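You operate a simulated robot arm through the tools that you are given. There is no shell and no other tool. Be economical: measure what you need, move in short steps, check, and stop when the job is done.

You are at the controls of a simulated two-armed robot. One attempt, no reset.

JOB
On the top of the kitting table, fold the flat blue rag in half, so that its two long edges meet.

Only the result counts: the job must be done as asked and must still hold three seconds after the hand-in. Knocking over, shifting, dropping, spilling or breaking anything else fails it. Flat cloth is picked up by pressing the open fingertips on it (5 to 10 N) and closing them slowly along it; thin cloth reads only 2 to 8 mm in the jaws.

ROBOT AND FRAMES
Two 6-joint arms with two-finger parallel grippers on one trunk, on a base that drives. Base frame: it is fixed to the floor where the robot stands at the start and does not move with it; the origin is under the middle of the robot, x ahead of it, y to its left, z up; the surface under the hand at the start is at about z = 80. Units: cm, rad, N and s.
The left shoulder is at the start at [-8.9, 17.7, 80.6], the right one opposite. With the tool pointing down near the work surface each hand reaches from about 10 to 72 cm from the robot's upright axis, wherever it stands, measured 20 degrees to its own side. Places, roughly: top of the kitting table [60, 0, 80]. Payload 1.57 kg a hand.
The TCP of each hand is the grasp point between the finger pads, 3 cm short of the fingertips. In the tool frame z runs along the fingers and y along their closing line. Largest opening 8 cm; finger width 1.7, thickness 1.2; the body of the gripper, 4 by 8.2 cm, starts 8 cm behind the TCP.
Orientation is that of the tool frame in the base frame, as a unit quaternion [w, x, y, z]. With the fingers straight down and closing along the base's y, the tool's x points along the base's -x, its y along +y and its z along -z.

CONTROLS
- The arms move only by the tool nudge_tool. It takes "left_deltas", "right_deltas" or both (then of equal length, played together; a hand with none holds still); each is a list of rows, each an object (a shift or turn left out is 0, a gripper value left out holds the last) with "slide": the shift along the tool's x, y, z in units of 25 mm (1.0 is 25 mm), a list of three; "dr": the turn, a rotation vector about the tool's x, y, z in units of 5 degrees (1.0 is 5 degrees), a list of three; "claw": the opening in per cent of the stroke, from 0 (shut) to 100 (fully open). In form: [{"slide": [dx, dy, dz], "dr": [ax, ay, az], "claw": claw}, ...]. A call has 1 to 12 rows; each row shifts and turns the commanded pose from where the row before left it, along the tool's axes as they then stand. A call with a number of a shift or a turn outside -1 to 1 is refused whole. Rows are played at 5 a second. More than 5 cm and 0.15 rad between two rows, or a gripper value outside its range, and nothing of the call is played. A pose out of reach is approached as far as the arm can. The call stops where the force on the tool passes 40 N (or 10 N more than at its start, if that is more) or the arm is blocked; 0.2 s more then pass. Each finger travels about 7.2 cm/s and halts on what it meets, pressing with about 43 N; the grip force reading is that of the motor and also rises with nothing between the fingers. The clock runs only during rows and for 0.2 s after the last one: add rows that do not move to give the fingers time. The reply holds the time, the measured pose of the TCP, the force on the tool along the base axes, the opening and the grip force, in the units named above and with some noise, with the torque about the TCP (base axes, N m) and any sound that the robot's microphone picked up.
- Cameras (640 x 400 px; columns grow to the right, rows downward): "scene" is now at [3.56, 0.61, 149.44]; the picture's right is [-0.01, -1.00, 0.00], its down [-0.85, 0.01, -0.52] and it looks along [0.52, -0.01, -0.85] (base axes); focal length 286 px, centre (320, 200). "left" rides on the left gripper at [7.2, 0.7, -12.2] in its tool frame; the picture's right is [-0.09, 1.00, 0.00], its down [-0.84, -0.08, -0.54] and it looks along [-0.54, -0.05, 0.84] (tool axes); focal length 238 px, centre (320, 200). "right" rides on the right gripper at [7.2, -0.7, -12.2] in its tool frame; the picture's right is [0.09, 1.00, 0.00], its down [-0.84, 0.08, -0.54] and it looks along [-0.54, 0.05, 0.84] (tool axes); focal length 238 px, centre (320, 200). There is no depth. A picture from a camera that has moved, and an enlarged one, comes with that camera's place and axes in the base frame and with its lens. The place of the scene camera against the robot may be out by one fixed shift of up to 2.5 cm in any direction.
- capture(camera): a new picture of that camera. No time passes.
- lift_body(by): slides the trunk up (or, below 0, down) by that many cm; the arms and the scene camera ride with it, the base frame stays. It gives what a move gives, with no picture.
- drive_base(legs): drives the robot by 1 to 6 legs, each [ahead, left, turn to the left] in cm, cm and rad, along the robot's own axes; the way and the turn of a leg run together, so that a leg with both is an arc; at most 150 cm and 3.142 rad a leg. The arms and the cameras ride along, it lands a little off, and it stops where it bumps. It gives what a move gives.
- aim_head(pan, tilt): turns the head with the scene camera to pan (to the left, within 2.496 rad either way) and tilt (down, from -0.506 to 1.204), counted from straight ahead of the robot. It gives what a move gives.
- inspect(camera, box): a new picture of the part [left, top, right, bottom] of that camera's present view, enlarged. No time passes.
- close_job(): hands the job in; it is judged then, once.

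Work in short steps. Places have to be worked out from the pictures, the camera data and where the tool is seen: move nearer, look again, correct. Check each grasp and each placing, and mend what went wrong. You have 120 turns and 100 pictures in all, those below and enlarged ones among them. Open the grippers and draw the arms clear of the work before you hand the job in, unless the task says otherwise; then end with one line.

The tools are called after "Call:" as a command line: name --argument value ..., lists and objects as JSON in quotes. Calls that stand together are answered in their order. nudge_tool: Moves the arms, as the interface text tells. Its arguments: {"type":"object","properties":{"left_deltas":{"type":"array","items":{"type":"object","properties":{"slide":{"type":"array","items":{"type":"number"}},"dr":{"type":"array","items":{"type":"number"}},"claw":{"type":"number"}}}},"right_deltas":{"type":"array","items":{"type":"object","properties":{"slide":{"type":"array","items":{"type":"number"}},"dr":{"type":"array","items":{"type":"number"}},"claw":{"type":"number"}}}}},"required":[]} The other tools are called the same way: lift_body (by) slides the trunk up or down; drive_base (legs) drives the base; aim_head (pan, tilt) turns the head that bears the scene camera; capture (camera) takes a picture; inspect (camera, box) takes an enlarged picture of a part of a camera's view; close_job () hands the job in.

At the start:

```text
t: 0.0
left_tool_pos: [39.73, 11.3, 98.04]
left_ee_rot: [0.0, 0.001, 1.0, 0.0]
left_ft_force: [0.1, 0.6, 0.5]
left_moment: [0.01, -0.01, -0.01]
left_finger_gap: 8.03
left_gripper_force: 0.0
right_tool_pos: [43.94, -26.05, 94.02]
right_ee_rot: [0.0, 0.0, 1.0, 0.0]
right_ft_force: [-0.3, 0.1, 0.5]
right_moment: [-0.01, 0.0, -0.02]
right_finger_gap: 7.98
right_gripper_force: 0.0
trunk travel left (down, up): [-25.0, 7.8]
robot x, y, heading: [0.25, 0.17, 0.0]
head pan, tilt: [-0.01, 1.023]
```

scene: 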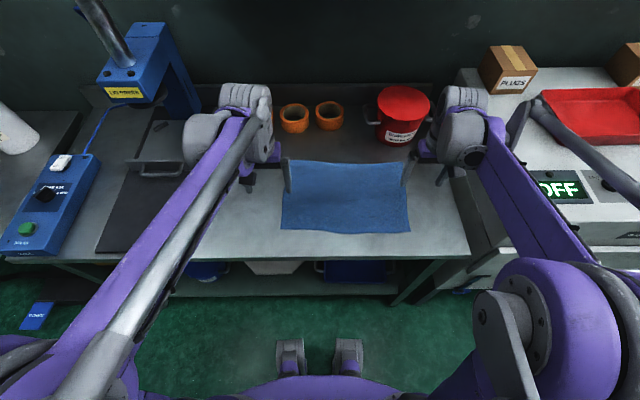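
right: 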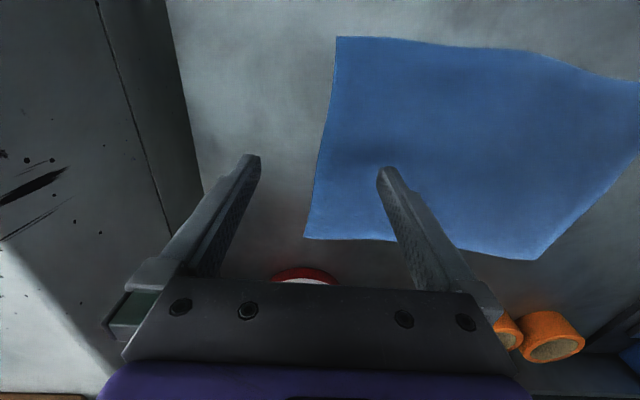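
left: 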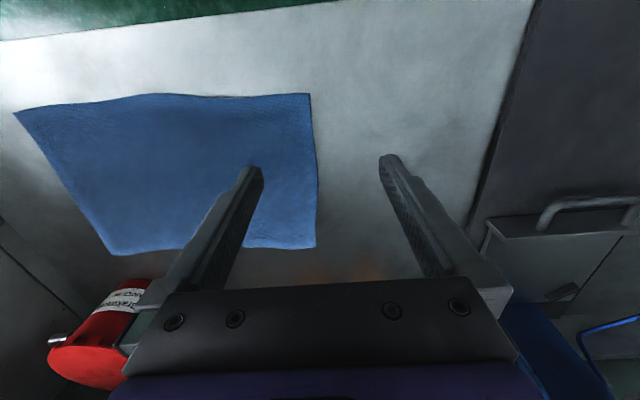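

The three views agree on the rag's corners: near-left about (37,10), near-right (36,-25), far-left (61.6,9.3) and far-right (60.3,-27). The long edges run along y, so I'll grip the far edge near both corners and fold it toward the robot. First I move both hands above that edge and look.

Call:
nudge_tool --left_deltas '[{"slide": [-1, -0.3, 0.4], "claw": 44}, {"slide": [-1, -0.3, 0.4]}, {"slide": [-1, -0.3, 0.4]}, {"slide": [-1, -0.3, 0.4]}, {"slide": [-1, -0.3, 0.4]}, {"slide": [-1, -0.3, 0.4]}, {"slide": [-1, -0.3, 0.4]}, {"slide": [-0.5, -0.2, 0.4]}, {}]' --right_deltas '[{"slide": [-0.8, 0.15, 0.2], "claw": 44}, {"slide": [-0.8, 0.15, 0.2]}, {"slide": [-0.8, 0.15, 0.2]}, {"slide": [-0.8, 0.15, 0.2]}, {"slide": [-0.7, 0.15, 0.2]}, {"slide": [-0.7, 0.15, 0.2]}, {"slide": [-0.7, 0.15, 0.2]}, {"slide": [-0.2, 0.15, 0.2]}, {}]'

Call:
capture --camera "left"

Call:
capture --camera "right"

Call:
capture --camera "scene"

```text
t: 2.0
left_tool_pos: [58.57, 5.83, 90.03]
left_ee_rot: [0.0, 0.0, 1.0, 0.0]
left_ft_force: [0.4, 0.5, -0.8]
left_moment: [0.0, -0.01, -0.01]
left_finger_gap: 3.53
left_gripper_force: 0.0
right_tool_pos: [57.66, -23.08, 90.18]
right_ee_rot: [0.001, 0.0, 1.0, -0.001]
right_ft_force: [-0.3, 0.7, -0.4]
right_moment: [-0.01, -0.05, -0.01]
right_finger_gap: 3.51
right_gripper_force: 0.1
trunk travel left (down, up): [-25.0, 7.8]
robot x, y, heading: [0.07, 0.1, 0.0]
head pan, tilt: [-0.01, 1.023]
```

```text
96 pictures are left
camera left: at [51.39, 6.44, 102.13], right [0.09, 1.0, 0.0], down [0.84, -0.08, 0.54], along [0.54, -0.05, -0.84], focal length 238 px, centre (320, 200)
```

left: 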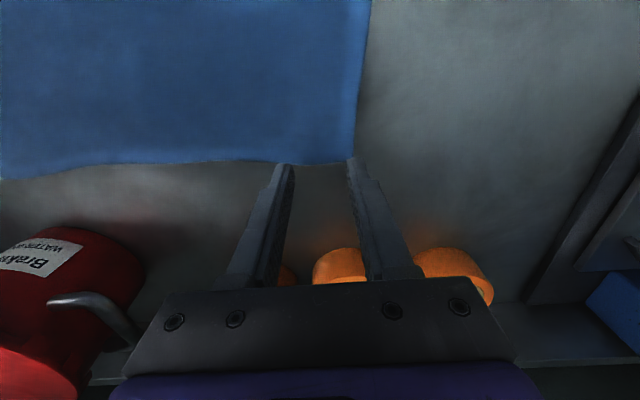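

```text
95 pictures are left
camera right: at [50.41, -23.71, 102.33], right [-0.09, 1.0, 0.0], down [0.84, 0.08, 0.54], along [0.54, 0.05, -0.84], focal length 238 px, centre (320, 200)
```

right: 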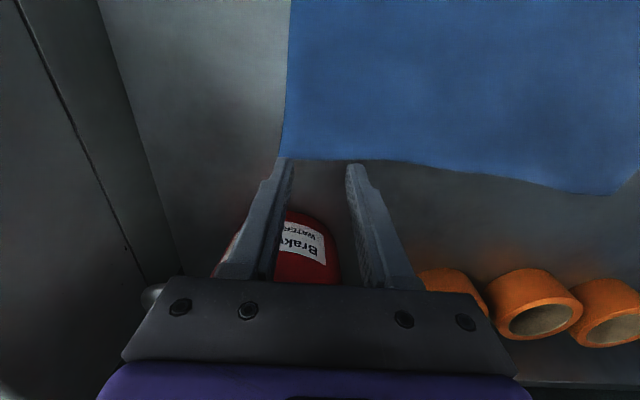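

```text
94 pictures are left
camera scene: at [3.53, 0.61, 149.44], right [-0.01, -1.0, 0.0], down [-0.85, 0.01, -0.52], along [0.52, -0.01, -0.85], focal length 286 px, centre (320, 200)
```

scene: 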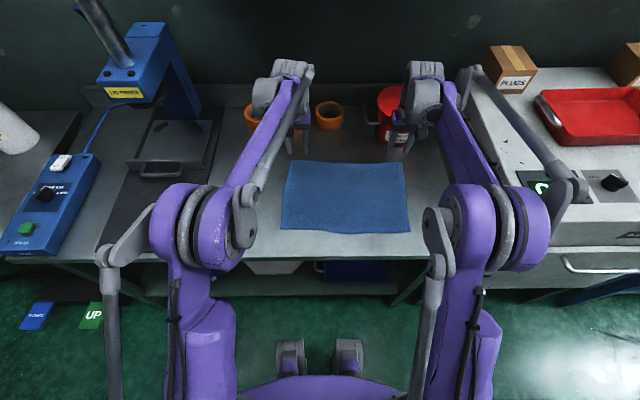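

The left corner comes out at (61.4, 9.1) and the right at (60.0, -26.9). I shift both hands so the finger width sits just inside the edge, then descend to just above the cloth.

Call:
nudge_tool --left_deltas '[{"slide": [-0.36, 0, 0.6]}, {"slide": [-0.36, 0, 0.6]}, {"slide": [0, 0, 0.6]}, {"slide": [0, 0, 0.6]}, {}]' --right_deltas '[{"slide": [-0.28, -0.06, 0.6]}, {"slide": [-0.28, -0.06, 0.6]}, {"slide": [0, 0, 0.6]}, {"slide": [0, 0, 0.67]}, {}]'

Call:
capture --camera "left"

Call:
capture --camera "right"

```text
t: 3.2
left_tool_pos: [60.14, 5.5, 84.29]
left_ee_rot: [0.0, 0.0, 1.0, 0.0]
left_ft_force: [0.0, 0.1, 1.1]
left_moment: [0.02, -0.03, -0.01]
left_finger_gap: 3.5
left_gripper_force: 0.1
right_tool_pos: [59.14, -23.42, 83.81]
right_ee_rot: [0.0, 0.0, 1.0, 0.0]
right_ft_force: [1.0, -0.1, -0.2]
right_moment: [-0.03, 0.03, 0.01]
right_finger_gap: 3.52
right_gripper_force: 0.1
trunk travel left (down, up): [-25.0, 7.8]
robot x, y, heading: [-0.24, -0.05, 0.002]
head pan, tilt: [-0.01, 1.023]
```

```text
93 pictures are left
camera left: at [53.03, 6.2, 96.35], right [0.09, 1.0, 0.0], down [0.84, -0.08, 0.54], along [0.54, -0.05, -0.84], focal length 238 px, centre (320, 200)
```

left: 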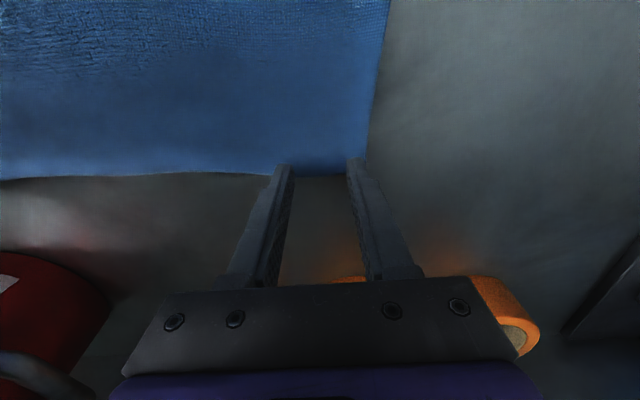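

```text
92 pictures are left
camera right: at [51.91, -24.05, 96.09], right [-0.09, 1.0, 0.0], down [0.84, 0.08, 0.54], along [0.54, 0.05, -0.84], focal length 238 px, centre (320, 200)
```

right: 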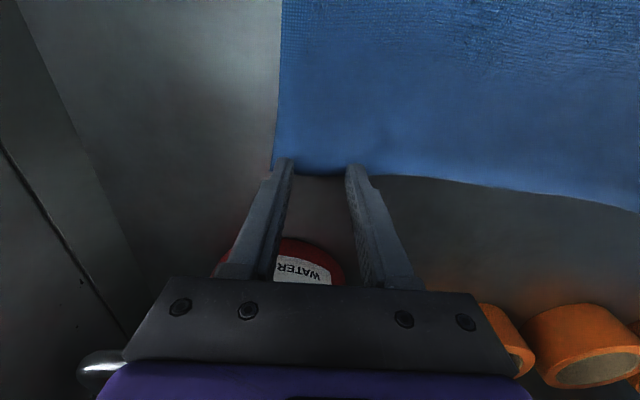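

Both hands straddle cloth just inside the far edge. I lower them in small steps until contact shows on the force reading.

Call:
nudge_tool --left_deltas '[{"slide": [0, 0, 0.12]}, {"slide": [0, 0, 0.12]}, {"slide": [0, 0, 0.12]}, {"slide": [0, 0, 0.12]}, {}]' --right_deltas '[{"slide": [0, 0, 0.08]}, {"slide": [0, 0, 0.08]}, {"slide": [0, 0, 0.08]}, {"slide": [0, 0, 0.06]}, {}]'

```text
t: 4.6
left_tool_pos: [60.23, 5.62, 83.32]
left_ee_rot: [0.002, 0.0, 1.0, 0.0]
left_ft_force: [1.8, -1.3, 22.2]
left_moment: [-0.04, -0.02, 0.01]
left_finger_gap: 3.52
left_gripper_force: 0.0
right_tool_pos: [58.97, -23.41, 83.32]
right_ee_rot: [0.001, 0.0, 1.0, 0.0]
right_ft_force: [0.5, -0.3, 13.0]
right_moment: [-0.03, 0.01, 0.02]
right_finger_gap: 3.48
right_gripper_force: 0.1
trunk travel left (down, up): [-25.0, 7.8]
robot x, y, heading: [-0.01, -0.02, 0.002]
head pan, tilt: [-0.01, 1.023]
stopped in row 5 (left hand): the force on the tool passed its limit at 41 N (the readings are from after the stop); the commanded pose is now the measured one
```

Contact is at about z=83.3, and I'm pressing too hard (22 N and 13 N). I back off slightly to reach 5–10 N.

Call:
nudge_tool --left_deltas '[{"slide": [0, 0, -0.02]}, {}]' --right_deltas '[{"slide": [0, 0, -0.01]}, {}]'

```text
t: 5.2
left_tool_pos: [60.21, 5.73, 83.26]
left_ee_rot: [0.001, 0.0, 1.0, 0.0]
left_ft_force: [2.1, -1.8, 14.8]
left_moment: [-0.05, -0.08, 0.03]
left_finger_gap: 3.53
left_gripper_force: 0.0
right_tool_pos: [58.94, -23.29, 83.24]
right_ee_rot: [0.002, 0.001, 1.0, 0.0]
right_ft_force: [0.0, -1.7, 22.4]
right_moment: [-0.1, 0.07, 0.01]
right_finger_gap: 3.48
right_gripper_force: 0.0
trunk travel left (down, up): [-25.0, 7.8]
robot x, y, heading: [0.21, -0.23, 0.004]
head pan, tilt: [-0.01, 1.023]
```

The forces are still high at 15 N and 22 N, so I ease up a little more.

Call:
nudge_tool --left_deltas '[{"slide": [0, 0, -0.03]}, {}, {}]' --right_deltas '[{"slide": [0, 0, -0.05]}, {}, {}]'

```text
t: 6.0
left_tool_pos: [60.21, 5.59, 83.27]
left_ee_rot: [0.002, 0.0, 1.0, 0.0]
left_ft_force: [0.6, -2.1, 18.1]
left_moment: [-0.06, 0.05, -0.05]
left_finger_gap: 3.51
left_gripper_force: 0.1
right_tool_pos: [58.94, -23.33, 83.39]
right_ee_rot: [0.001, 0.0, 1.0, -0.001]
right_ft_force: [1.2, -2.0, 10.8]
right_moment: [-0.08, -0.01, 0.01]
right_finger_gap: 3.49
right_gripper_force: 0.1
trunk travel left (down, up): [-25.0, 7.8]
robot x, y, heading: [0.19, -0.22, 0.003]
head pan, tilt: [-0.01, 1.023]
```

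Left reads 18 N and right 11 N. I trim left by about 1.5 mm and right slightly.

Call:
nudge_tool --left_deltas '[{"slide": [0, 0, -0.06]}, {}, {}]' --right_deltas '[{"slide": [0, 0, -0.015]}, {}, {}]'

```text
t: 6.8
left_tool_pos: [60.33, 5.62, 83.4]
left_ee_rot: [0.001, 0.0, 1.0, 0.0]
left_ft_force: [-1.2, -1.0, 5.5]
left_moment: [-0.01, 0.03, 0.03]
left_finger_gap: 3.52
left_gripper_force: 0.1
right_tool_pos: [59.14, -23.31, 83.38]
right_ee_rot: [0.0, 0.0, 1.0, 0.0]
right_ft_force: [-1.2, -0.5, 7.1]
right_moment: [0.01, 0.08, 0.01]
right_finger_gap: 3.51
right_gripper_force: 0.0
trunk travel left (down, up): [-25.0, 7.8]
robot x, y, heading: [0.15, 0.22, -0.0]
head pan, tilt: [-0.01, 1.023]
```

Both hands now press with 5.5–7 N, which is in the window. I close slowly, adding a hair of press on the left.

Call:
nudge_tool --left_deltas '[{"slide": [0, 0, 0.008], "claw": 40}, {"claw": 36}, {"claw": 32}, {"claw": 28}, {"claw": 24}, {"claw": 20}, {"claw": 16}, {"claw": 12}, {"claw": 8}, {"claw": 4}, {"claw": 0}, {}]' --right_deltas '[{"claw": 40}, {"claw": 36}, {"claw": 32}, {"claw": 28}, {"claw": 24}, {"claw": 20}, {"claw": 16}, {"claw": 12}, {"claw": 8}, {"claw": 4}, {"claw": 0}, {}]'

Call:
capture --camera "left"

Call:
capture --camera "right"

```text
t: 9.4
left_tool_pos: [60.31, 5.63, 83.29]
left_ee_rot: [0.001, 0.0, 1.0, -0.001]
left_ft_force: [-0.9, -6.8, 4.7]
left_moment: [-0.17, 0.03, 0.09]
left_finger_gap: 0.36
left_gripper_force: 24.2
right_tool_pos: [59.05, -23.4, 83.33]
right_ee_rot: [0.0, -0.001, 1.0, 0.0]
right_ft_force: [0.5, 6.0, 5.3]
right_moment: [0.16, -0.03, -0.1]
right_finger_gap: 0.39
right_gripper_force: 24.5
trunk travel left (down, up): [-25.0, 7.8]
robot x, y, heading: [-0.26, -0.13, -0.003]
head pan, tilt: [-0.01, 1.023]
```

```text
91 pictures are left
camera left: at [53.14, 6.36, 95.46], right [0.09, 1.0, 0.0], down [0.84, -0.08, 0.54], along [0.54, -0.05, -0.84], focal length 238 px, centre (320, 200)
```

left: 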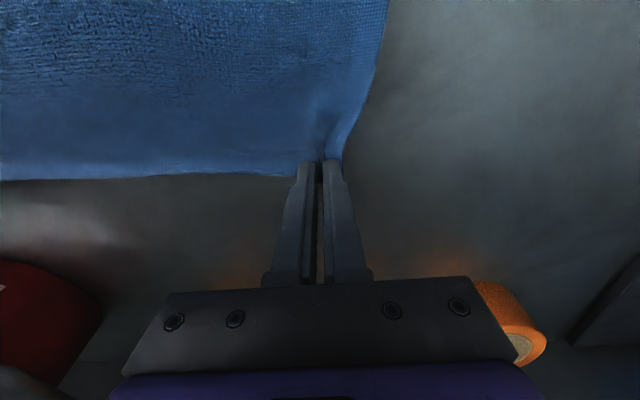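

```text
90 pictures are left
camera right: at [51.84, -23.97, 95.54], right [-0.09, 1.0, 0.0], down [0.84, 0.08, 0.54], along [0.54, 0.05, -0.84], focal length 238 px, centre (320, 200)
```

right: 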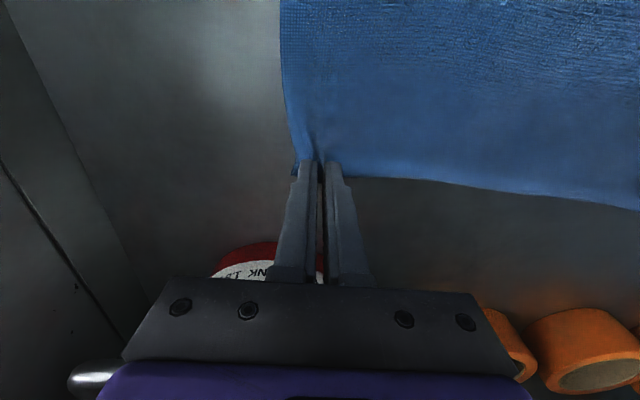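

Both grips hold cloth, with gaps of 3.6 and 3.9 mm. I lift along an arc toward the fold line (x≈48.7), moving both hands together, and check the grasp.

Call:
nudge_tool --left_deltas '[{"slide": [0.12, -0.1, -0.6]}, {"slide": [0.2, -0.1, -0.6]}, {"slide": [0.32, 0, -0.6]}, {"slide": [0.48, 0, -0.6]}, {"slide": [0.6, 0, -0.48]}, {}]' --right_deltas '[{"slide": [0.12, 0.1, -0.6]}, {"slide": [0.2, 0.1, -0.6]}, {"slide": [0.32, 0, -0.6]}, {"slide": [0.48, 0, -0.6]}, {"slide": [0.6, 0, -0.48]}, {}]'

Call:
capture --camera "scene"

Call:
capture --camera "left"

Call:
capture --camera "right"

```text
t: 10.8
left_tool_pos: [56.11, 5.31, 90.43]
left_ee_rot: [0.001, 0.0, 1.0, 0.001]
left_ft_force: [-0.3, -1.5, 0.4]
left_moment: [-0.05, 0.02, 0.06]
left_finger_gap: 0.38
left_gripper_force: 24.2
right_tool_pos: [55.01, -22.86, 90.36]
right_ee_rot: [0.001, 0.0, 1.0, 0.0]
right_ft_force: [0.7, 0.3, 0.0]
right_moment: [0.01, -0.04, 0.0]
right_finger_gap: 0.37
right_gripper_force: 25.1
trunk travel left (down, up): [-25.0, 7.8]
robot x, y, heading: [-0.0, -0.21, -0.003]
head pan, tilt: [-0.01, 1.023]
```

```text
89 pictures are left
camera scene: at [3.65, 0.6, 149.43], right [-0.01, -1.0, 0.0], down [-0.85, 0.01, -0.52], along [0.52, -0.01, -0.85], focal length 286 px, centre (320, 200)
```

scene: 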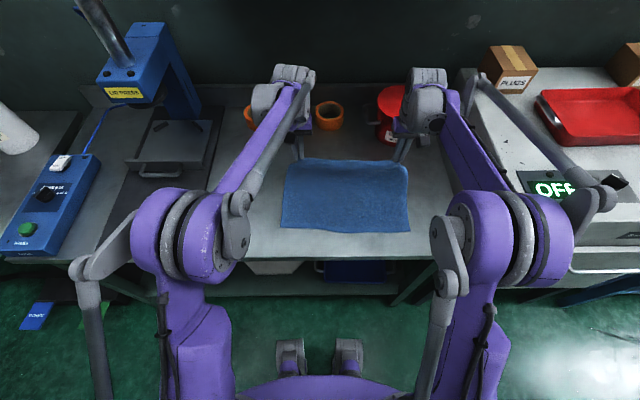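

```text
88 pictures are left
camera left: at [48.91, 6.03, 102.62], right [0.09, 1.0, 0.0], down [0.84, -0.08, 0.54], along [0.54, -0.05, -0.84], focal length 238 px, centre (320, 200)
```

left: 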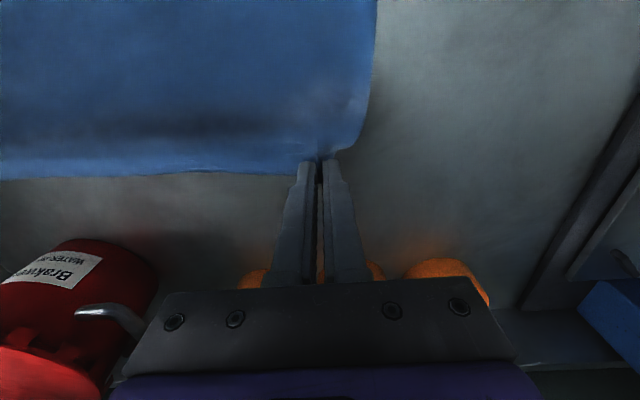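

```text
87 pictures are left
camera right: at [47.79, -23.53, 102.55], right [-0.09, 1.0, 0.0], down [0.84, 0.08, 0.54], along [0.54, 0.05, -0.84], focal length 238 px, centre (320, 200)
```

right: 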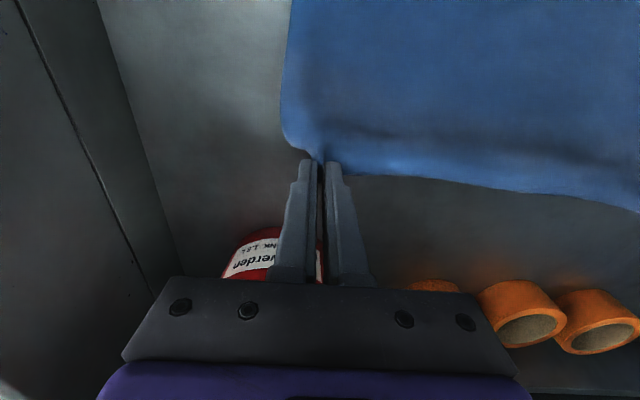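

The cloth is lifting cleanly at both corners with no slip. I continue over the fold line, gradually tilting the fingers forward so the edge turns over.

Call:
nudge_tool --left_deltas '[{"slide": [0.894, 0, -0.356], "dr": [0, -0.9, 0]}, {"slide": [0.87, 0, -0.337], "dr": [0, -0.9, 0]}, {"slide": [0.865, 0, -0.242], "dr": [0, -0.9, 0]}, {"slide": [0.874, 0, -0.181], "dr": [0, -0.9, 0]}, {"slide": [0.916, 0, -0.054], "dr": [0, -0.9, 0]}, {}]' --right_deltas '[{"slide": [0.894, 0, -0.356], "dr": [0, -0.9, 0]}, {"slide": [0.87, 0, -0.337], "dr": [0, -0.9, 0]}, {"slide": [0.865, 0, -0.242], "dr": [0, -0.9, 0]}, {"slide": [0.874, 0, -0.181], "dr": [0, -0.9, 0]}, {"slide": [0.916, 0, -0.054], "dr": [0, -0.9, 0]}, {}]'

Call:
capture --camera "scene"

```text
t: 12.2
left_tool_pos: [45.19, 5.18, 91.49]
left_ee_rot: [0.197, 0.0, 0.98, 0.001]
left_ft_force: [0.5, -0.9, -0.8]
left_moment: [-0.03, 0.02, 0.05]
left_finger_gap: 0.37
left_gripper_force: 24.7
right_tool_pos: [43.83, -22.92, 91.52]
right_ee_rot: [0.194, 0.001, 0.981, -0.001]
right_ft_force: [0.1, 1.2, -0.3]
right_moment: [0.03, 0.0, 0.05]
right_finger_gap: 0.36
right_gripper_force: 24.7
trunk travel left (down, up): [-25.0, 7.8]
robot x, y, heading: [-0.34, 0.24, -0.005]
head pan, tilt: [-0.01, 1.023]
```

```text
86 pictures are left
camera scene: at [3.71, 0.6, 149.44], right [-0.01, -1.0, 0.0], down [-0.85, 0.01, -0.52], along [0.52, -0.01, -0.85], focal length 286 px, centre (320, 200)
```

scene: 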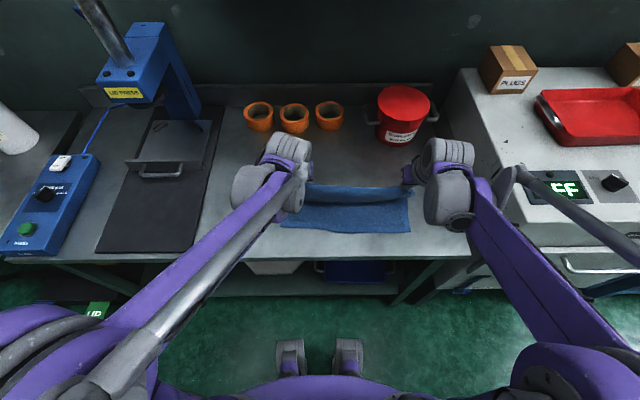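

The near half stays put while the far half hangs from the fingers. I continue down toward the near edge.

Call:
nudge_tool --left_deltas '[{"slide": [0.909, 0, -0.117], "dr": [0, -0.9, 0]}, {"slide": [0.954, 0, 0.102], "dr": [0, -0.9, 0]}, {"slide": [0.951, 0, 0.182], "dr": [0, -0.9, 0]}, {"slide": [0.856, 0, 0.095], "dr": [0, -0.9, 0]}, {"slide": [0.77, 0, 0.058], "dr": [0, -0.9, 0]}, {}]' --right_deltas '[{"slide": [0.909, 0, -0.117], "dr": [0, -0.9, 0]}, {"slide": [0.954, 0, 0.102], "dr": [0, -0.9, 0]}, {"slide": [0.951, 0, 0.182], "dr": [0, -0.9, 0]}, {"slide": [0.856, 0, 0.095], "dr": [0, -0.9, 0]}, {"slide": [0.77, 0, 0.058], "dr": [0, -0.9, 0]}, {}]'

Call:
capture --camera "scene"

Call:
capture --camera "left"

Call:
capture --camera "right"

```text
t: 13.6
left_tool_pos: [35.93, 5.1, 85.11]
left_ee_rot: [0.385, 0.0, 0.923, 0.0]
left_ft_force: [-0.1, 0.1, 0.3]
left_moment: [-0.01, 0.0, 0.0]
left_finger_gap: 0.35
left_gripper_force: 24.2
right_tool_pos: [34.93, -22.91, 85.15]
right_ee_rot: [0.383, 0.0, 0.924, 0.001]
right_ft_force: [-0.3, 0.9, -0.7]
right_moment: [-0.02, -0.01, 0.01]
right_finger_gap: 0.33
right_gripper_force: 24.7
trunk travel left (down, up): [-25.0, 7.8]
robot x, y, heading: [0.07, -0.08, 0.003]
head pan, tilt: [-0.01, 1.023]
```

```text
85 pictures are left
camera scene: at [3.56, 0.63, 149.44], right [-0.01, -1.0, 0.0], down [-0.85, 0.01, -0.52], along [0.52, -0.01, -0.85], focal length 286 px, centre (320, 200)
```

scene: 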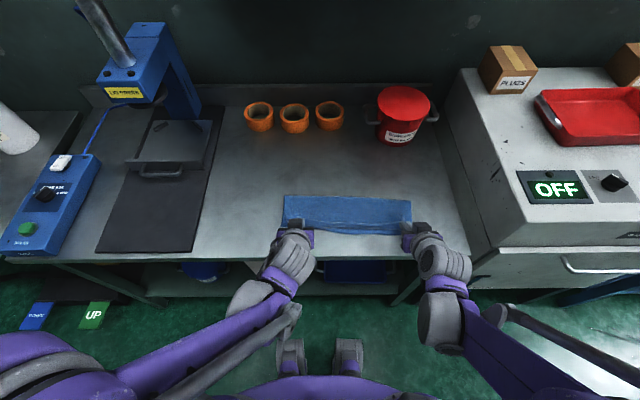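

```text
84 pictures are left
camera left: at [22.29, 5.75, 88.72], right [0.07, 1.0, 0.06], down [0.21, -0.08, 0.98], along [0.98, -0.05, -0.21], focal length 238 px, centre (320, 200)
```

left: 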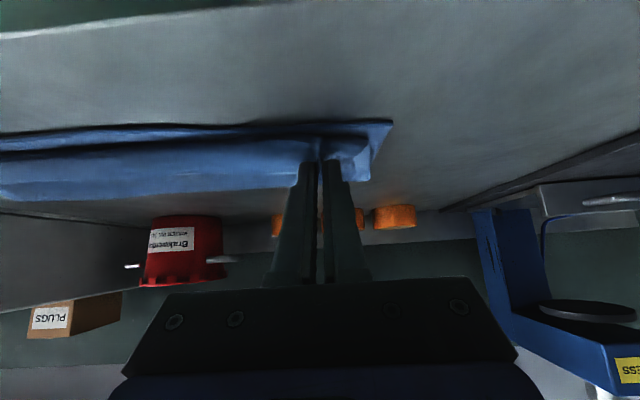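

```text
83 pictures are left
camera right: at [21.16, -23.51, 88.68], right [-0.07, 1.0, -0.07], down [0.21, 0.08, 0.98], along [0.98, 0.05, -0.21], focal length 238 px, centre (320, 200)
```

right: 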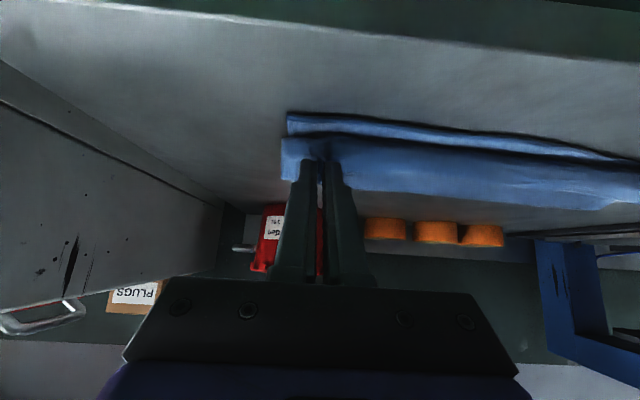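

Both edges are nearly aligned, and the fingertips are about 2.7 cm above the table. I zoom in on the scene to compare the upper edge with the lower one.

Call:
inspect --camera "scene" --box '[250, 170, 450, 295]'

Call:
inspect --camera "right" --box '[240, 80, 480, 230]'

Call:
inspect --camera "left" --box '[200, 80, 440, 230]'

```text
3.20 times, centred on (350, 232) of scene
camera zoom: at [3.56, 0.63, 149.44], right [-0.01, -1.0, 0.0], down [-0.85, 0.01, -0.52], along [0.52, -0.01, -0.85], focal length 915 px, centre (224, 96)
```

zoom: 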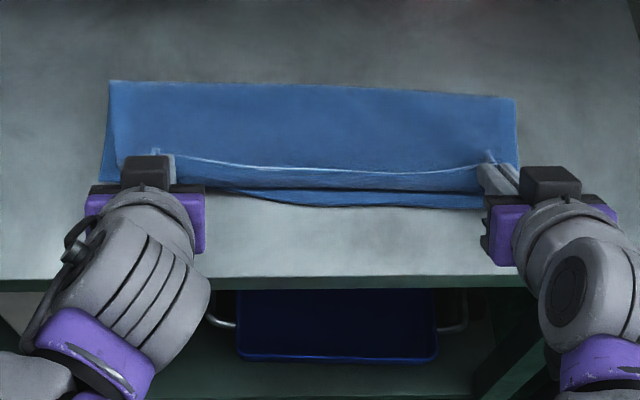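

```text
2.67 times, centred on (360, 155) of right
camera zoom: at [21.16, -23.51, 88.68], right [-0.07, 1.0, -0.07], down [0.21, 0.08, 0.98], along [0.98, 0.05, -0.21], focal length 636 px, centre (213, 320)
```

zoom: 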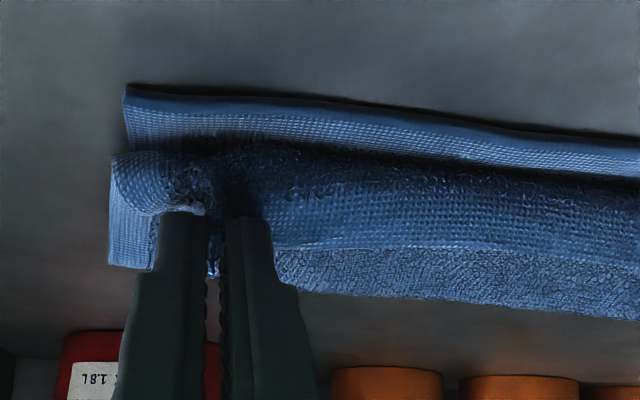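

```text
2.67 times, centred on (320, 155) of left
camera zoom: at [22.29, 5.75, 88.72], right [0.07, 1.0, 0.06], down [0.21, -0.08, 0.98], along [0.98, -0.05, -0.21], focal length 636 px, centre (320, 320)
```

zoom: 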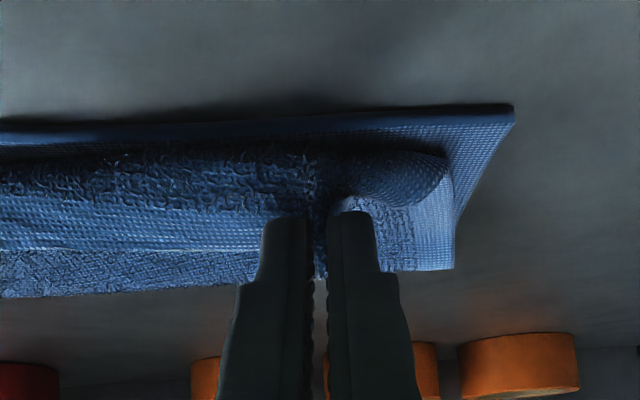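

The upper edge curls back toward +x because of the pinch orientation. Tilting the fingers further, with the hand body outboard of the table edge (x≈28.7), will turn it over. I pivot about the fingertips to about 70° and shift right -1 cm, since the near edge there is at x≈35.0 versus 37.4 on the left.

Call:
nudge_tool --left_deltas '[{"slide": [0.09, 0, 0.018], "dr": [0, -1, 0]}, {"slide": [0.092, 0, 0.02], "dr": [0, -1, 0]}, {"slide": [0.094, 0, 0.021], "dr": [0, -1, 0]}, {"slide": [0.094, 0, 0.022], "dr": [0, -1, 0]}, {"slide": [0.097, 0, 0.022], "dr": [0, -1, 0]}, {}]' --right_deltas '[{"slide": [0.161, 0, -0.052], "dr": [0, -1, 0]}, {"slide": [0.156, 0, -0.057], "dr": [0, -1, 0]}, {"slide": [0.151, 0, -0.061], "dr": [0, -1, 0]}, {"slide": [0.144, 0, -0.064], "dr": [0, -1, 0]}, {"slide": [0.139, 0, -0.068], "dr": [0, -1, 0]}, {}]'

Call:
inspect --camera "scene" --box '[250, 170, 450, 295]'

Call:
capture --camera "left"

Call:
capture --camera "right"

```text
t: 15.0
left_tool_pos: [37.07, 4.66, 87.76]
left_ee_rot: [0.574, 0.0, 0.819, -0.001]
left_ft_force: [-0.3, 0.5, -0.2]
left_moment: [0.0, 0.02, 0.04]
left_finger_gap: 0.34
left_gripper_force: 24.7
left hand out of reach, approached as far as the arm can: row 4, 5
right_tool_pos: [34.17, -23.0, 89.18]
right_ee_rot: [0.573, -0.001, 0.819, 0.001]
right_ft_force: [-0.2, -0.1, -0.5]
right_moment: [0.0, 0.04, 0.04]
right_finger_gap: 0.36
right_gripper_force: 24.5
right hand out of reach, approached as far as the arm can: row 3, 4, 5
trunk travel left (down, up): [-25.0, 7.8]
robot x, y, heading: [0.24, 0.07, 0.001]
head pan, tilt: [-0.01, 1.023]
```

```text
3.20 times, centred on (350, 232) of scene
camera zoom: at [3.57, 0.62, 149.44], right [-0.01, -1.0, 0.0], down [-0.85, 0.01, -0.52], along [0.52, -0.01, -0.85], focal length 915 px, centre (224, 96)
```

zoom: 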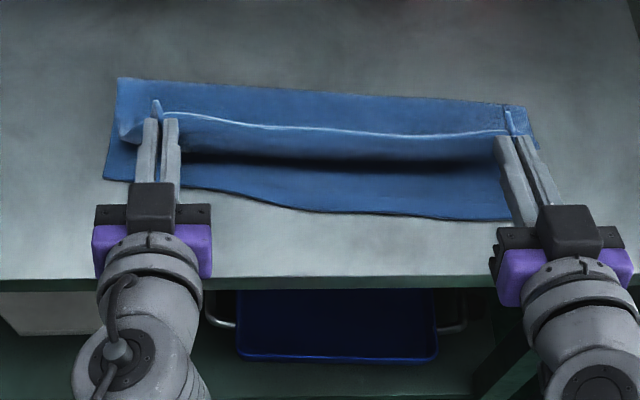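

```text
78 pictures are left
camera left: at [23.1, 5.31, 85.15], right [0.03, 1.0, 0.09], down [-0.22, -0.08, 0.97], along [0.97, -0.05, 0.22], focal length 238 px, centre (320, 200)
```

left: 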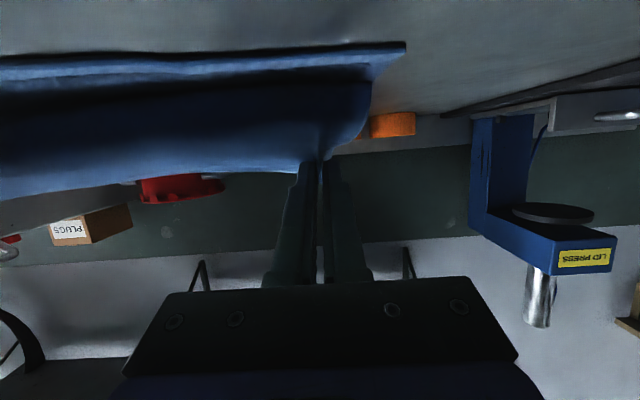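

```text
77 pictures are left
camera right: at [20.4, -23.63, 86.66], right [-0.03, 1.0, -0.09], down [-0.22, 0.08, 0.97], along [0.97, 0.05, 0.22], focal length 238 px, centre (320, 200)
```

right: 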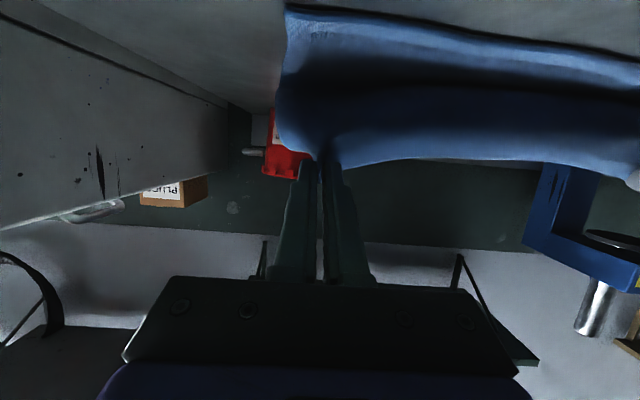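

At 70° tilt the arms could not reach low enough, so the hands rose to z≈88–89. Lowering the trunk carries the hands down and gives more room, so I lower it 4 cm.

Call:
lift_body --by -4

Call:
inspect --camera "scene" --box '[250, 170, 450, 295]'

```text
t: 15.8
left_tool_pos: [36.91, 4.69, 83.77]
left_ee_rot: [0.574, 0.0, 0.819, -0.001]
left_ft_force: [0.7, -0.9, 0.5]
left_moment: [0.0, 0.01, 0.03]
left_finger_gap: 0.35
left_gripper_force: 23.9
right_tool_pos: [34.4, -22.89, 85.31]
right_ee_rot: [0.574, 0.0, 0.819, 0.0]
right_ft_force: [-0.4, -0.8, 0.7]
right_moment: [-0.01, 0.0, 0.03]
right_finger_gap: 0.36
right_gripper_force: 24.8
trunk travel left (down, up): [-21.0, 11.8]
robot x, y, heading: [-0.18, -0.13, 0.005]
head pan, tilt: [-0.01, 1.023]
```

```text
3.20 times, centred on (350, 232) of scene
camera zoom: at [3.74, 0.61, 145.44], right [-0.01, -1.0, 0.0], down [-0.85, 0.01, -0.52], along [0.52, -0.01, -0.85], focal length 915 px, centre (224, 96)
```

zoom: 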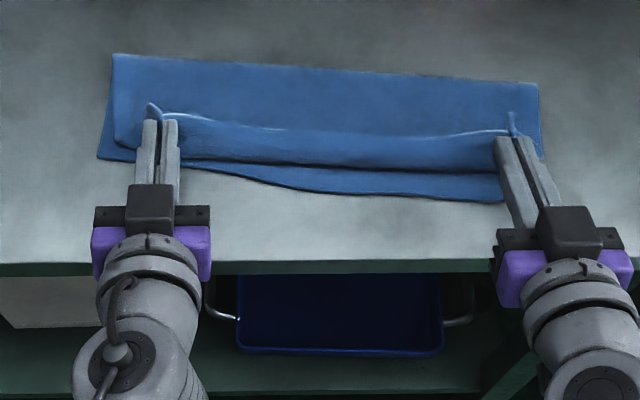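

The hands came down and the fold looks good. I now try shifting left by about -1.5 cm and right by about -1 cm in x to line up with the near edge.

Call:
nudge_tool --left_deltas '[{"slide": [0.1, 0, -0.28]}, {"slide": [0.1, 0, -0.28]}, {}]' --right_deltas '[{"slide": [0.07, 0, -0.19]}, {"slide": [0.07, 0, -0.19]}, {}]'

```text
t: 16.6
left_tool_pos: [35.38, 4.59, 83.76]
left_ee_rot: [0.574, 0.0, 0.819, 0.0]
left_ft_force: [0.1, -0.4, 0.3]
left_moment: [0.06, 0.03, 0.0]
left_finger_gap: 0.36
left_gripper_force: 24.3
right_tool_pos: [33.34, -22.84, 85.1]
right_ee_rot: [0.573, 0.0, 0.82, 0.0]
right_ft_force: [0.4, -0.1, 0.3]
right_moment: [-0.03, 0.02, -0.03]
right_finger_gap: 0.37
right_gripper_force: 24.4
trunk travel left (down, up): [-21.0, 11.8]
robot x, y, heading: [0.27, 0.23, -0.001]
head pan, tilt: [-0.01, 1.023]
```

That worked. Now I lower both hands until the tips are just above the lower layer, the right by 1.4 cm more than the left.

Call:
nudge_tool --left_deltas '[{"slide": [0.19, 0, 0.07]}, {"slide": [0.19, 0, 0.07]}, {"slide": [0.15, 0, 0.055]}, {}]' --right_deltas '[{"slide": [0.37, 0, 0.13]}, {"slide": [0.37, 0, 0.13]}, {"slide": [0.32, 0, 0.115]}, {}]'

Call:
inspect --camera "scene" --box '[250, 170, 450, 295]'

Call:
capture --camera "left"

Call:
capture --camera "right"

```text
t: 17.6
left_tool_pos: [35.65, 4.61, 83.64]
left_ee_rot: [0.573, 0.0, 0.819, -0.001]
left_ft_force: [-0.2, 0.4, 0.1]
left_moment: [0.02, 0.02, 0.04]
left_finger_gap: 0.35
left_gripper_force: 24.7
left hand out of reach, approached as far as the arm can: row 1, 2
right_tool_pos: [33.77, -22.98, 84.8]
right_ee_rot: [0.573, 0.0, 0.819, 0.0]
right_ft_force: [-0.4, 0.0, 0.0]
right_moment: [-0.01, 0.0, 0.01]
right_finger_gap: 0.35
right_gripper_force: 24.5
right hand out of reach, approached as far as the arm can: row 1, 2, 3
trunk travel left (down, up): [-21.0, 11.8]
robot x, y, heading: [-0.34, -0.02, -0.002]
head pan, tilt: [-0.01, 1.023]
```

```text
3.20 times, centred on (350, 232) of scene
camera zoom: at [3.69, 0.62, 145.44], right [-0.01, -1.0, 0.0], down [-0.85, 0.01, -0.52], along [0.52, -0.01, -0.85], focal length 915 px, centre (224, 96)
```

zoom: 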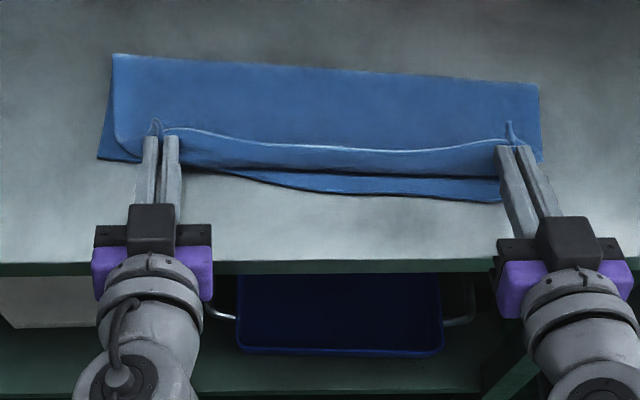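

```text
74 pictures are left
camera left: at [21.7, 5.27, 81.02], right [0.03, 1.0, 0.09], down [-0.22, -0.08, 0.97], along [0.97, -0.05, 0.22], focal length 238 px, centre (320, 200)
```

left: 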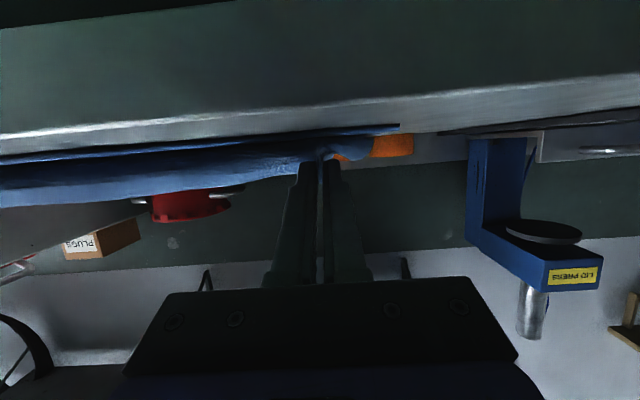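

```text
73 pictures are left
camera right: at [19.86, -23.62, 82.27], right [-0.03, 1.0, -0.09], down [-0.22, 0.08, 0.97], along [0.97, 0.05, 0.22], focal length 238 px, centre (320, 200)
```

right: 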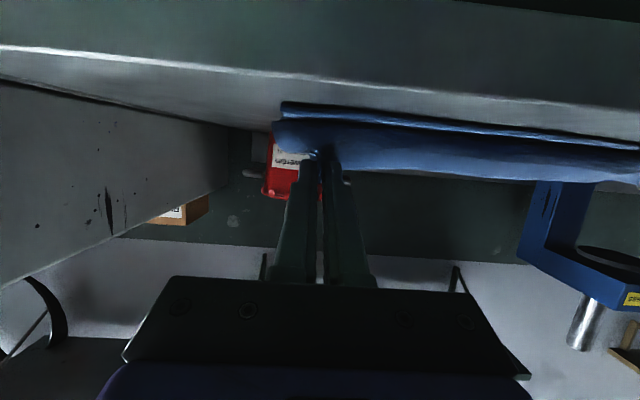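

Reach limits again, with the tips at about z=82.6 left and 83.8 right. I equalise them by raising left 1.2 cm with small x trims, then lower the trunk for the rest.

Call:
nudge_tool --left_deltas '[{"slide": [-0.21, 0, -0.13]}, {"slide": [-0.21, 0, -0.13]}, {}]' --right_deltas '[{"slide": [0.035, 0, -0.095]}, {"slide": [0.035, 0, -0.095]}, {}]'

Call:
lift_body --by -2

```text
t: 18.4
left_tool_pos: [35.34, 4.55, 84.59]
left_ee_rot: [0.574, 0.001, 0.819, 0.0]
left_ft_force: [0.8, 0.0, -0.3]
left_moment: [0.05, -0.03, 0.0]
left_finger_gap: 0.32
left_gripper_force: 24.6
right_tool_pos: [33.29, -23.02, 84.98]
right_ee_rot: [0.573, 0.001, 0.82, -0.001]
right_ft_force: [-0.4, -0.5, 0.2]
right_moment: [-0.02, -0.01, 0.04]
right_finger_gap: 0.37
right_gripper_force: 24.5
trunk travel left (down, up): [-21.0, 11.8]
robot x, y, heading: [0.38, 0.1, 0.007]
head pan, tilt: [-0.01, 1.023]
```

```text
t: 19.1
left_tool_pos: [35.26, 4.66, 82.64]
left_ee_rot: [0.574, 0.0, 0.819, -0.001]
left_ft_force: [-1.4, -1.4, 9.1]
left_moment: [-0.02, -0.23, 0.0]
left_finger_gap: 0.35
left_gripper_force: 24.2
right_tool_pos: [33.3, -22.92, 82.92]
right_ee_rot: [0.573, 0.0, 0.819, 0.0]
right_ft_force: [-0.6, 0.8, 2.0]
right_moment: [0.0, -0.06, 0.03]
right_finger_gap: 0.39
right_gripper_force: 24.9
trunk travel left (down, up): [-19.0, 13.8]
robot x, y, heading: [-0.15, -0.07, 0.003]
head pan, tilt: [-0.01, 1.023]
```

The hands have touched down (left 9 N, right 2 N). I look before releasing.

Call:
inspect --camera "scene" --box '[250, 170, 450, 295]'

Call:
inspect --camera "left" --box '[200, 80, 440, 230]'

Call:
inspect --camera "right" --box '[240, 80, 480, 230]'

```text
3.20 times, centred on (350, 232) of scene
camera zoom: at [3.78, 0.61, 143.53], right [-0.01, -1.0, 0.0], down [-0.85, 0.01, -0.52], along [0.52, -0.01, -0.85], focal length 915 px, centre (224, 96)
```

zoom: 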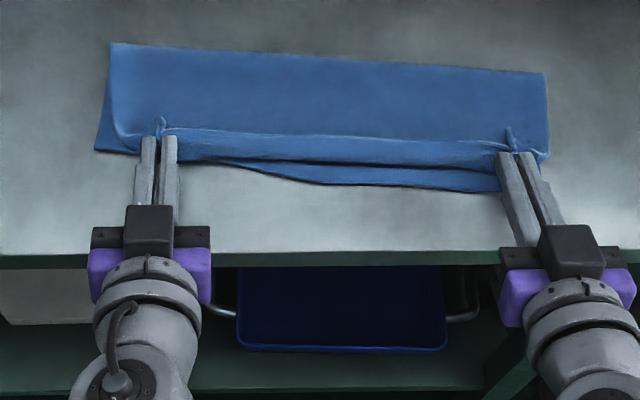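

```text
2.67 times, centred on (320, 155) of left
camera zoom: at [21.34, 5.36, 79.94], right [0.03, 1.0, 0.09], down [-0.23, -0.08, 0.97], along [0.97, -0.05, 0.22], focal length 636 px, centre (320, 320)
```

zoom: 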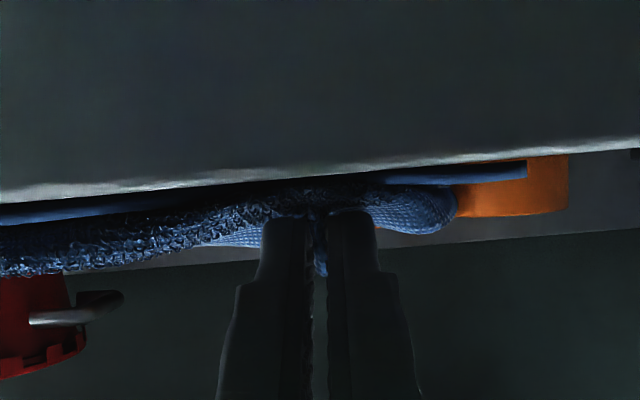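

```text
2.67 times, centred on (360, 155) of right
camera zoom: at [19.38, -23.66, 80.33], right [-0.03, 1.0, -0.09], down [-0.22, 0.08, 0.97], along [0.97, 0.05, 0.22], focal length 636 px, centre (213, 320)
```

zoom: 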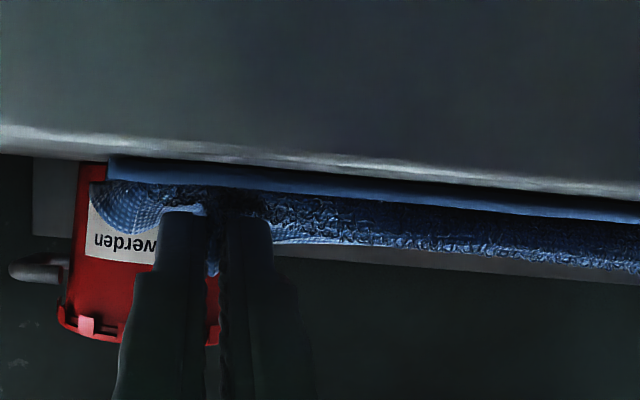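

The upper edge is over the near edge with a small tail standing up. I open both grippers slowly to the opening they closed from, so the ridge spreads back out.

Call:
nudge_tool --left_deltas '[{"claw": 6}, {"claw": 12}, {"claw": 18}, {"claw": 24}, {"claw": 30}, {"claw": 36}, {"claw": 42}, {}]' --right_deltas '[{"claw": 6}, {"claw": 12}, {"claw": 18}, {"claw": 24}, {"claw": 30}, {"claw": 36}, {"claw": 42}, {}]'

Call:
inspect --camera "scene" --box '[250, 170, 450, 295]'

```text
t: 20.9
left_tool_pos: [35.31, 4.77, 82.6]
left_ee_rot: [0.574, 0.001, 0.819, -0.001]
left_ft_force: [0.0, 1.7, 4.9]
left_moment: [0.01, -0.13, 0.04]
left_finger_gap: 2.99
left_gripper_force: 0.1
right_tool_pos: [33.4, -23.04, 82.98]
right_ee_rot: [0.573, 0.0, 0.819, 0.0]
right_ft_force: [-0.5, 0.3, 1.1]
right_moment: [-0.02, 0.03, 0.0]
right_finger_gap: 3.34
right_gripper_force: 0.1
trunk travel left (down, up): [-19.0, 13.8]
robot x, y, heading: [0.11, -0.25, 0.001]
head pan, tilt: [-0.01, 1.023]
```

```text
3.20 times, centred on (350, 232) of scene
camera zoom: at [3.79, 0.63, 143.53], right [-0.01, -1.0, 0.0], down [-0.85, 0.01, -0.52], along [0.52, -0.01, -0.85], focal length 915 px, centre (224, 96)
```

zoom: 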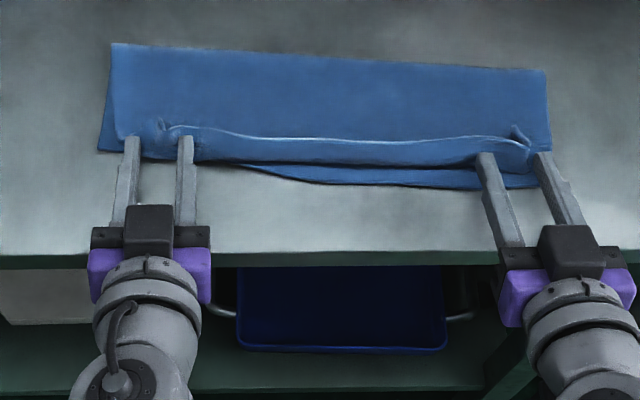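

Released. The edge still curls back by about 2 cm. I withdraw both hands straight back along the fingers and look again.

Call:
nudge_tool --left_deltas '[{"slide": [0, 0, -0.5]}, {"slide": [0, 0, -0.8]}, {"slide": [0, 0, -0.8]}, {"slide": [0, 0, -0.8]}, {}, {}, {}]' --right_deltas '[{"slide": [0, 0, -0.5]}, {"slide": [0, 0, -0.8]}, {"slide": [0, 0, -0.8]}, {"slide": [0, 0, -0.8]}, {}, {}, {}]'

Call:
inspect --camera "scene" --box '[250, 170, 450, 295]'

```text
t: 22.7
left_tool_pos: [28.54, 4.68, 85.5]
left_ee_rot: [0.575, 0.0, 0.818, -0.001]
left_ft_force: [-0.4, 1.0, 0.3]
left_moment: [-0.01, -0.01, 0.0]
left_finger_gap: 3.35
left_gripper_force: 0.0
right_tool_pos: [30.16, -24.45, 86.88]
right_ee_rot: [0.574, 0.0, 0.819, 0.0]
right_ft_force: [0.1, -1.0, 0.1]
right_moment: [-0.01, -0.05, 0.01]
right_finger_gap: 3.35
right_gripper_force: 0.1
trunk travel left (down, up): [-19.0, 13.8]
robot x, y, heading: [-0.07, -0.15, -0.002]
head pan, tilt: [-0.01, 1.023]
stopped in row 7 (right hand): the arm was blocked; the commanded pose is now the measured one
```

```text
3.20 times, centred on (350, 232) of scene
camera zoom: at [3.82, 0.62, 143.53], right [-0.01, -1.0, 0.0], down [-0.85, 0.01, -0.52], along [0.52, -0.01, -0.85], focal length 915 px, centre (224, 96)
```

zoom: 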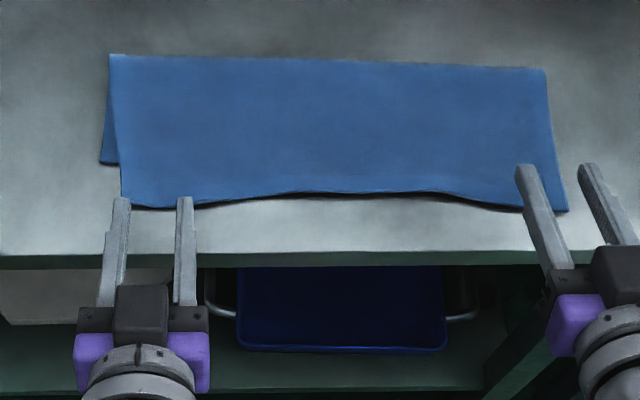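

The edge flipped out nicely, but it now overshoots the near edge by about 3–4 cm, because the fold line sits at x≈46 instead of about 48.5. The right arm reported being blocked, so I look at the whole scene before moving.

Call:
capture --camera "scene"

```text
67 pictures are left
camera scene: at [3.82, 0.62, 143.53], right [-0.01, -1.0, 0.0], down [-0.85, 0.01, -0.52], along [0.52, -0.01, -0.85], focal length 286 px, centre (320, 200)
```

scene: 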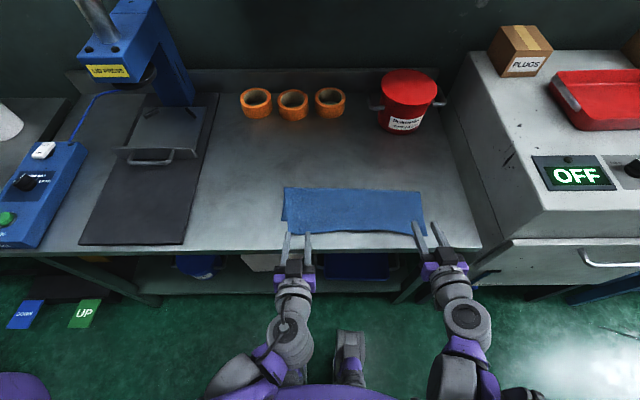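

The right arm is just close to its own body and has touched nothing outside. I raise the trunk back and then turn both hands upright.

Call:
lift_body --by 6

Call:
nudge_tool --left_deltas '[{"dr": [0, 1, 0]}, {"dr": [0, 1, 0]}, {"dr": [0, 1, 0]}, {"dr": [0, 1, 0]}, {"dr": [0, 1, 0]}, {"dr": [0, 1, 0]}, {"dr": [0, 1, 0]}, {"dr": [0, 1, 0]}, {"dr": [0, 1, 0]}, {"dr": [0, 1, 0]}]' --right_deltas '[{"dr": [0, 1, 0]}, {"dr": [0, 1, 0]}, {"dr": [0, 1, 0]}, {"dr": [0, 1, 0]}, {"dr": [0, 1, 0]}, {"dr": [0, 1, 0]}, {"dr": [0, 1, 0]}, {"dr": [0, 1, 0]}, {"dr": [0, 1, 0]}, {"dr": [0, 1, 0]}]'

```text
t: 23.7
left_tool_pos: [28.5, 4.67, 91.3]
left_ee_rot: [0.574, 0.001, 0.819, -0.002]
left_ft_force: [-1.0, -0.2, 0.1]
left_moment: [0.01, -0.02, 0.04]
left_finger_gap: 3.34
left_gripper_force: 0.0
right_tool_pos: [30.83, -24.75, 93.18]
right_ee_rot: [0.573, -0.001, 0.819, 0.0]
right_ft_force: [-0.1, -0.2, -1.1]
right_moment: [0.02, 0.0, 0.02]
right_finger_gap: 3.35
right_gripper_force: 0.1
trunk travel left (down, up): [-25.0, 7.8]
robot x, y, heading: [-0.27, 0.22, -0.002]
head pan, tilt: [-0.01, 1.023]
```

```text
t: 25.9
left_tool_pos: [28.9, 4.83, 91.39]
left_ee_rot: [0.174, 0.0, 0.985, 0.0]
left_ft_force: [-0.1, -0.4, -0.5]
left_moment: [-0.02, 0.02, -0.02]
left_finger_gap: 3.33
left_gripper_force: 0.1
right_tool_pos: [30.09, -24.52, 92.92]
right_ee_rot: [0.173, 0.0, 0.985, 0.0]
right_ft_force: [0.3, -0.1, -0.5]
right_moment: [-0.02, 0.04, 0.02]
right_finger_gap: 3.36
right_gripper_force: 0.0
trunk travel left (down, up): [-25.0, 7.8]
robot x, y, heading: [-0.13, -0.17, -0.003]
head pan, tilt: [-0.01, 1.023]
```

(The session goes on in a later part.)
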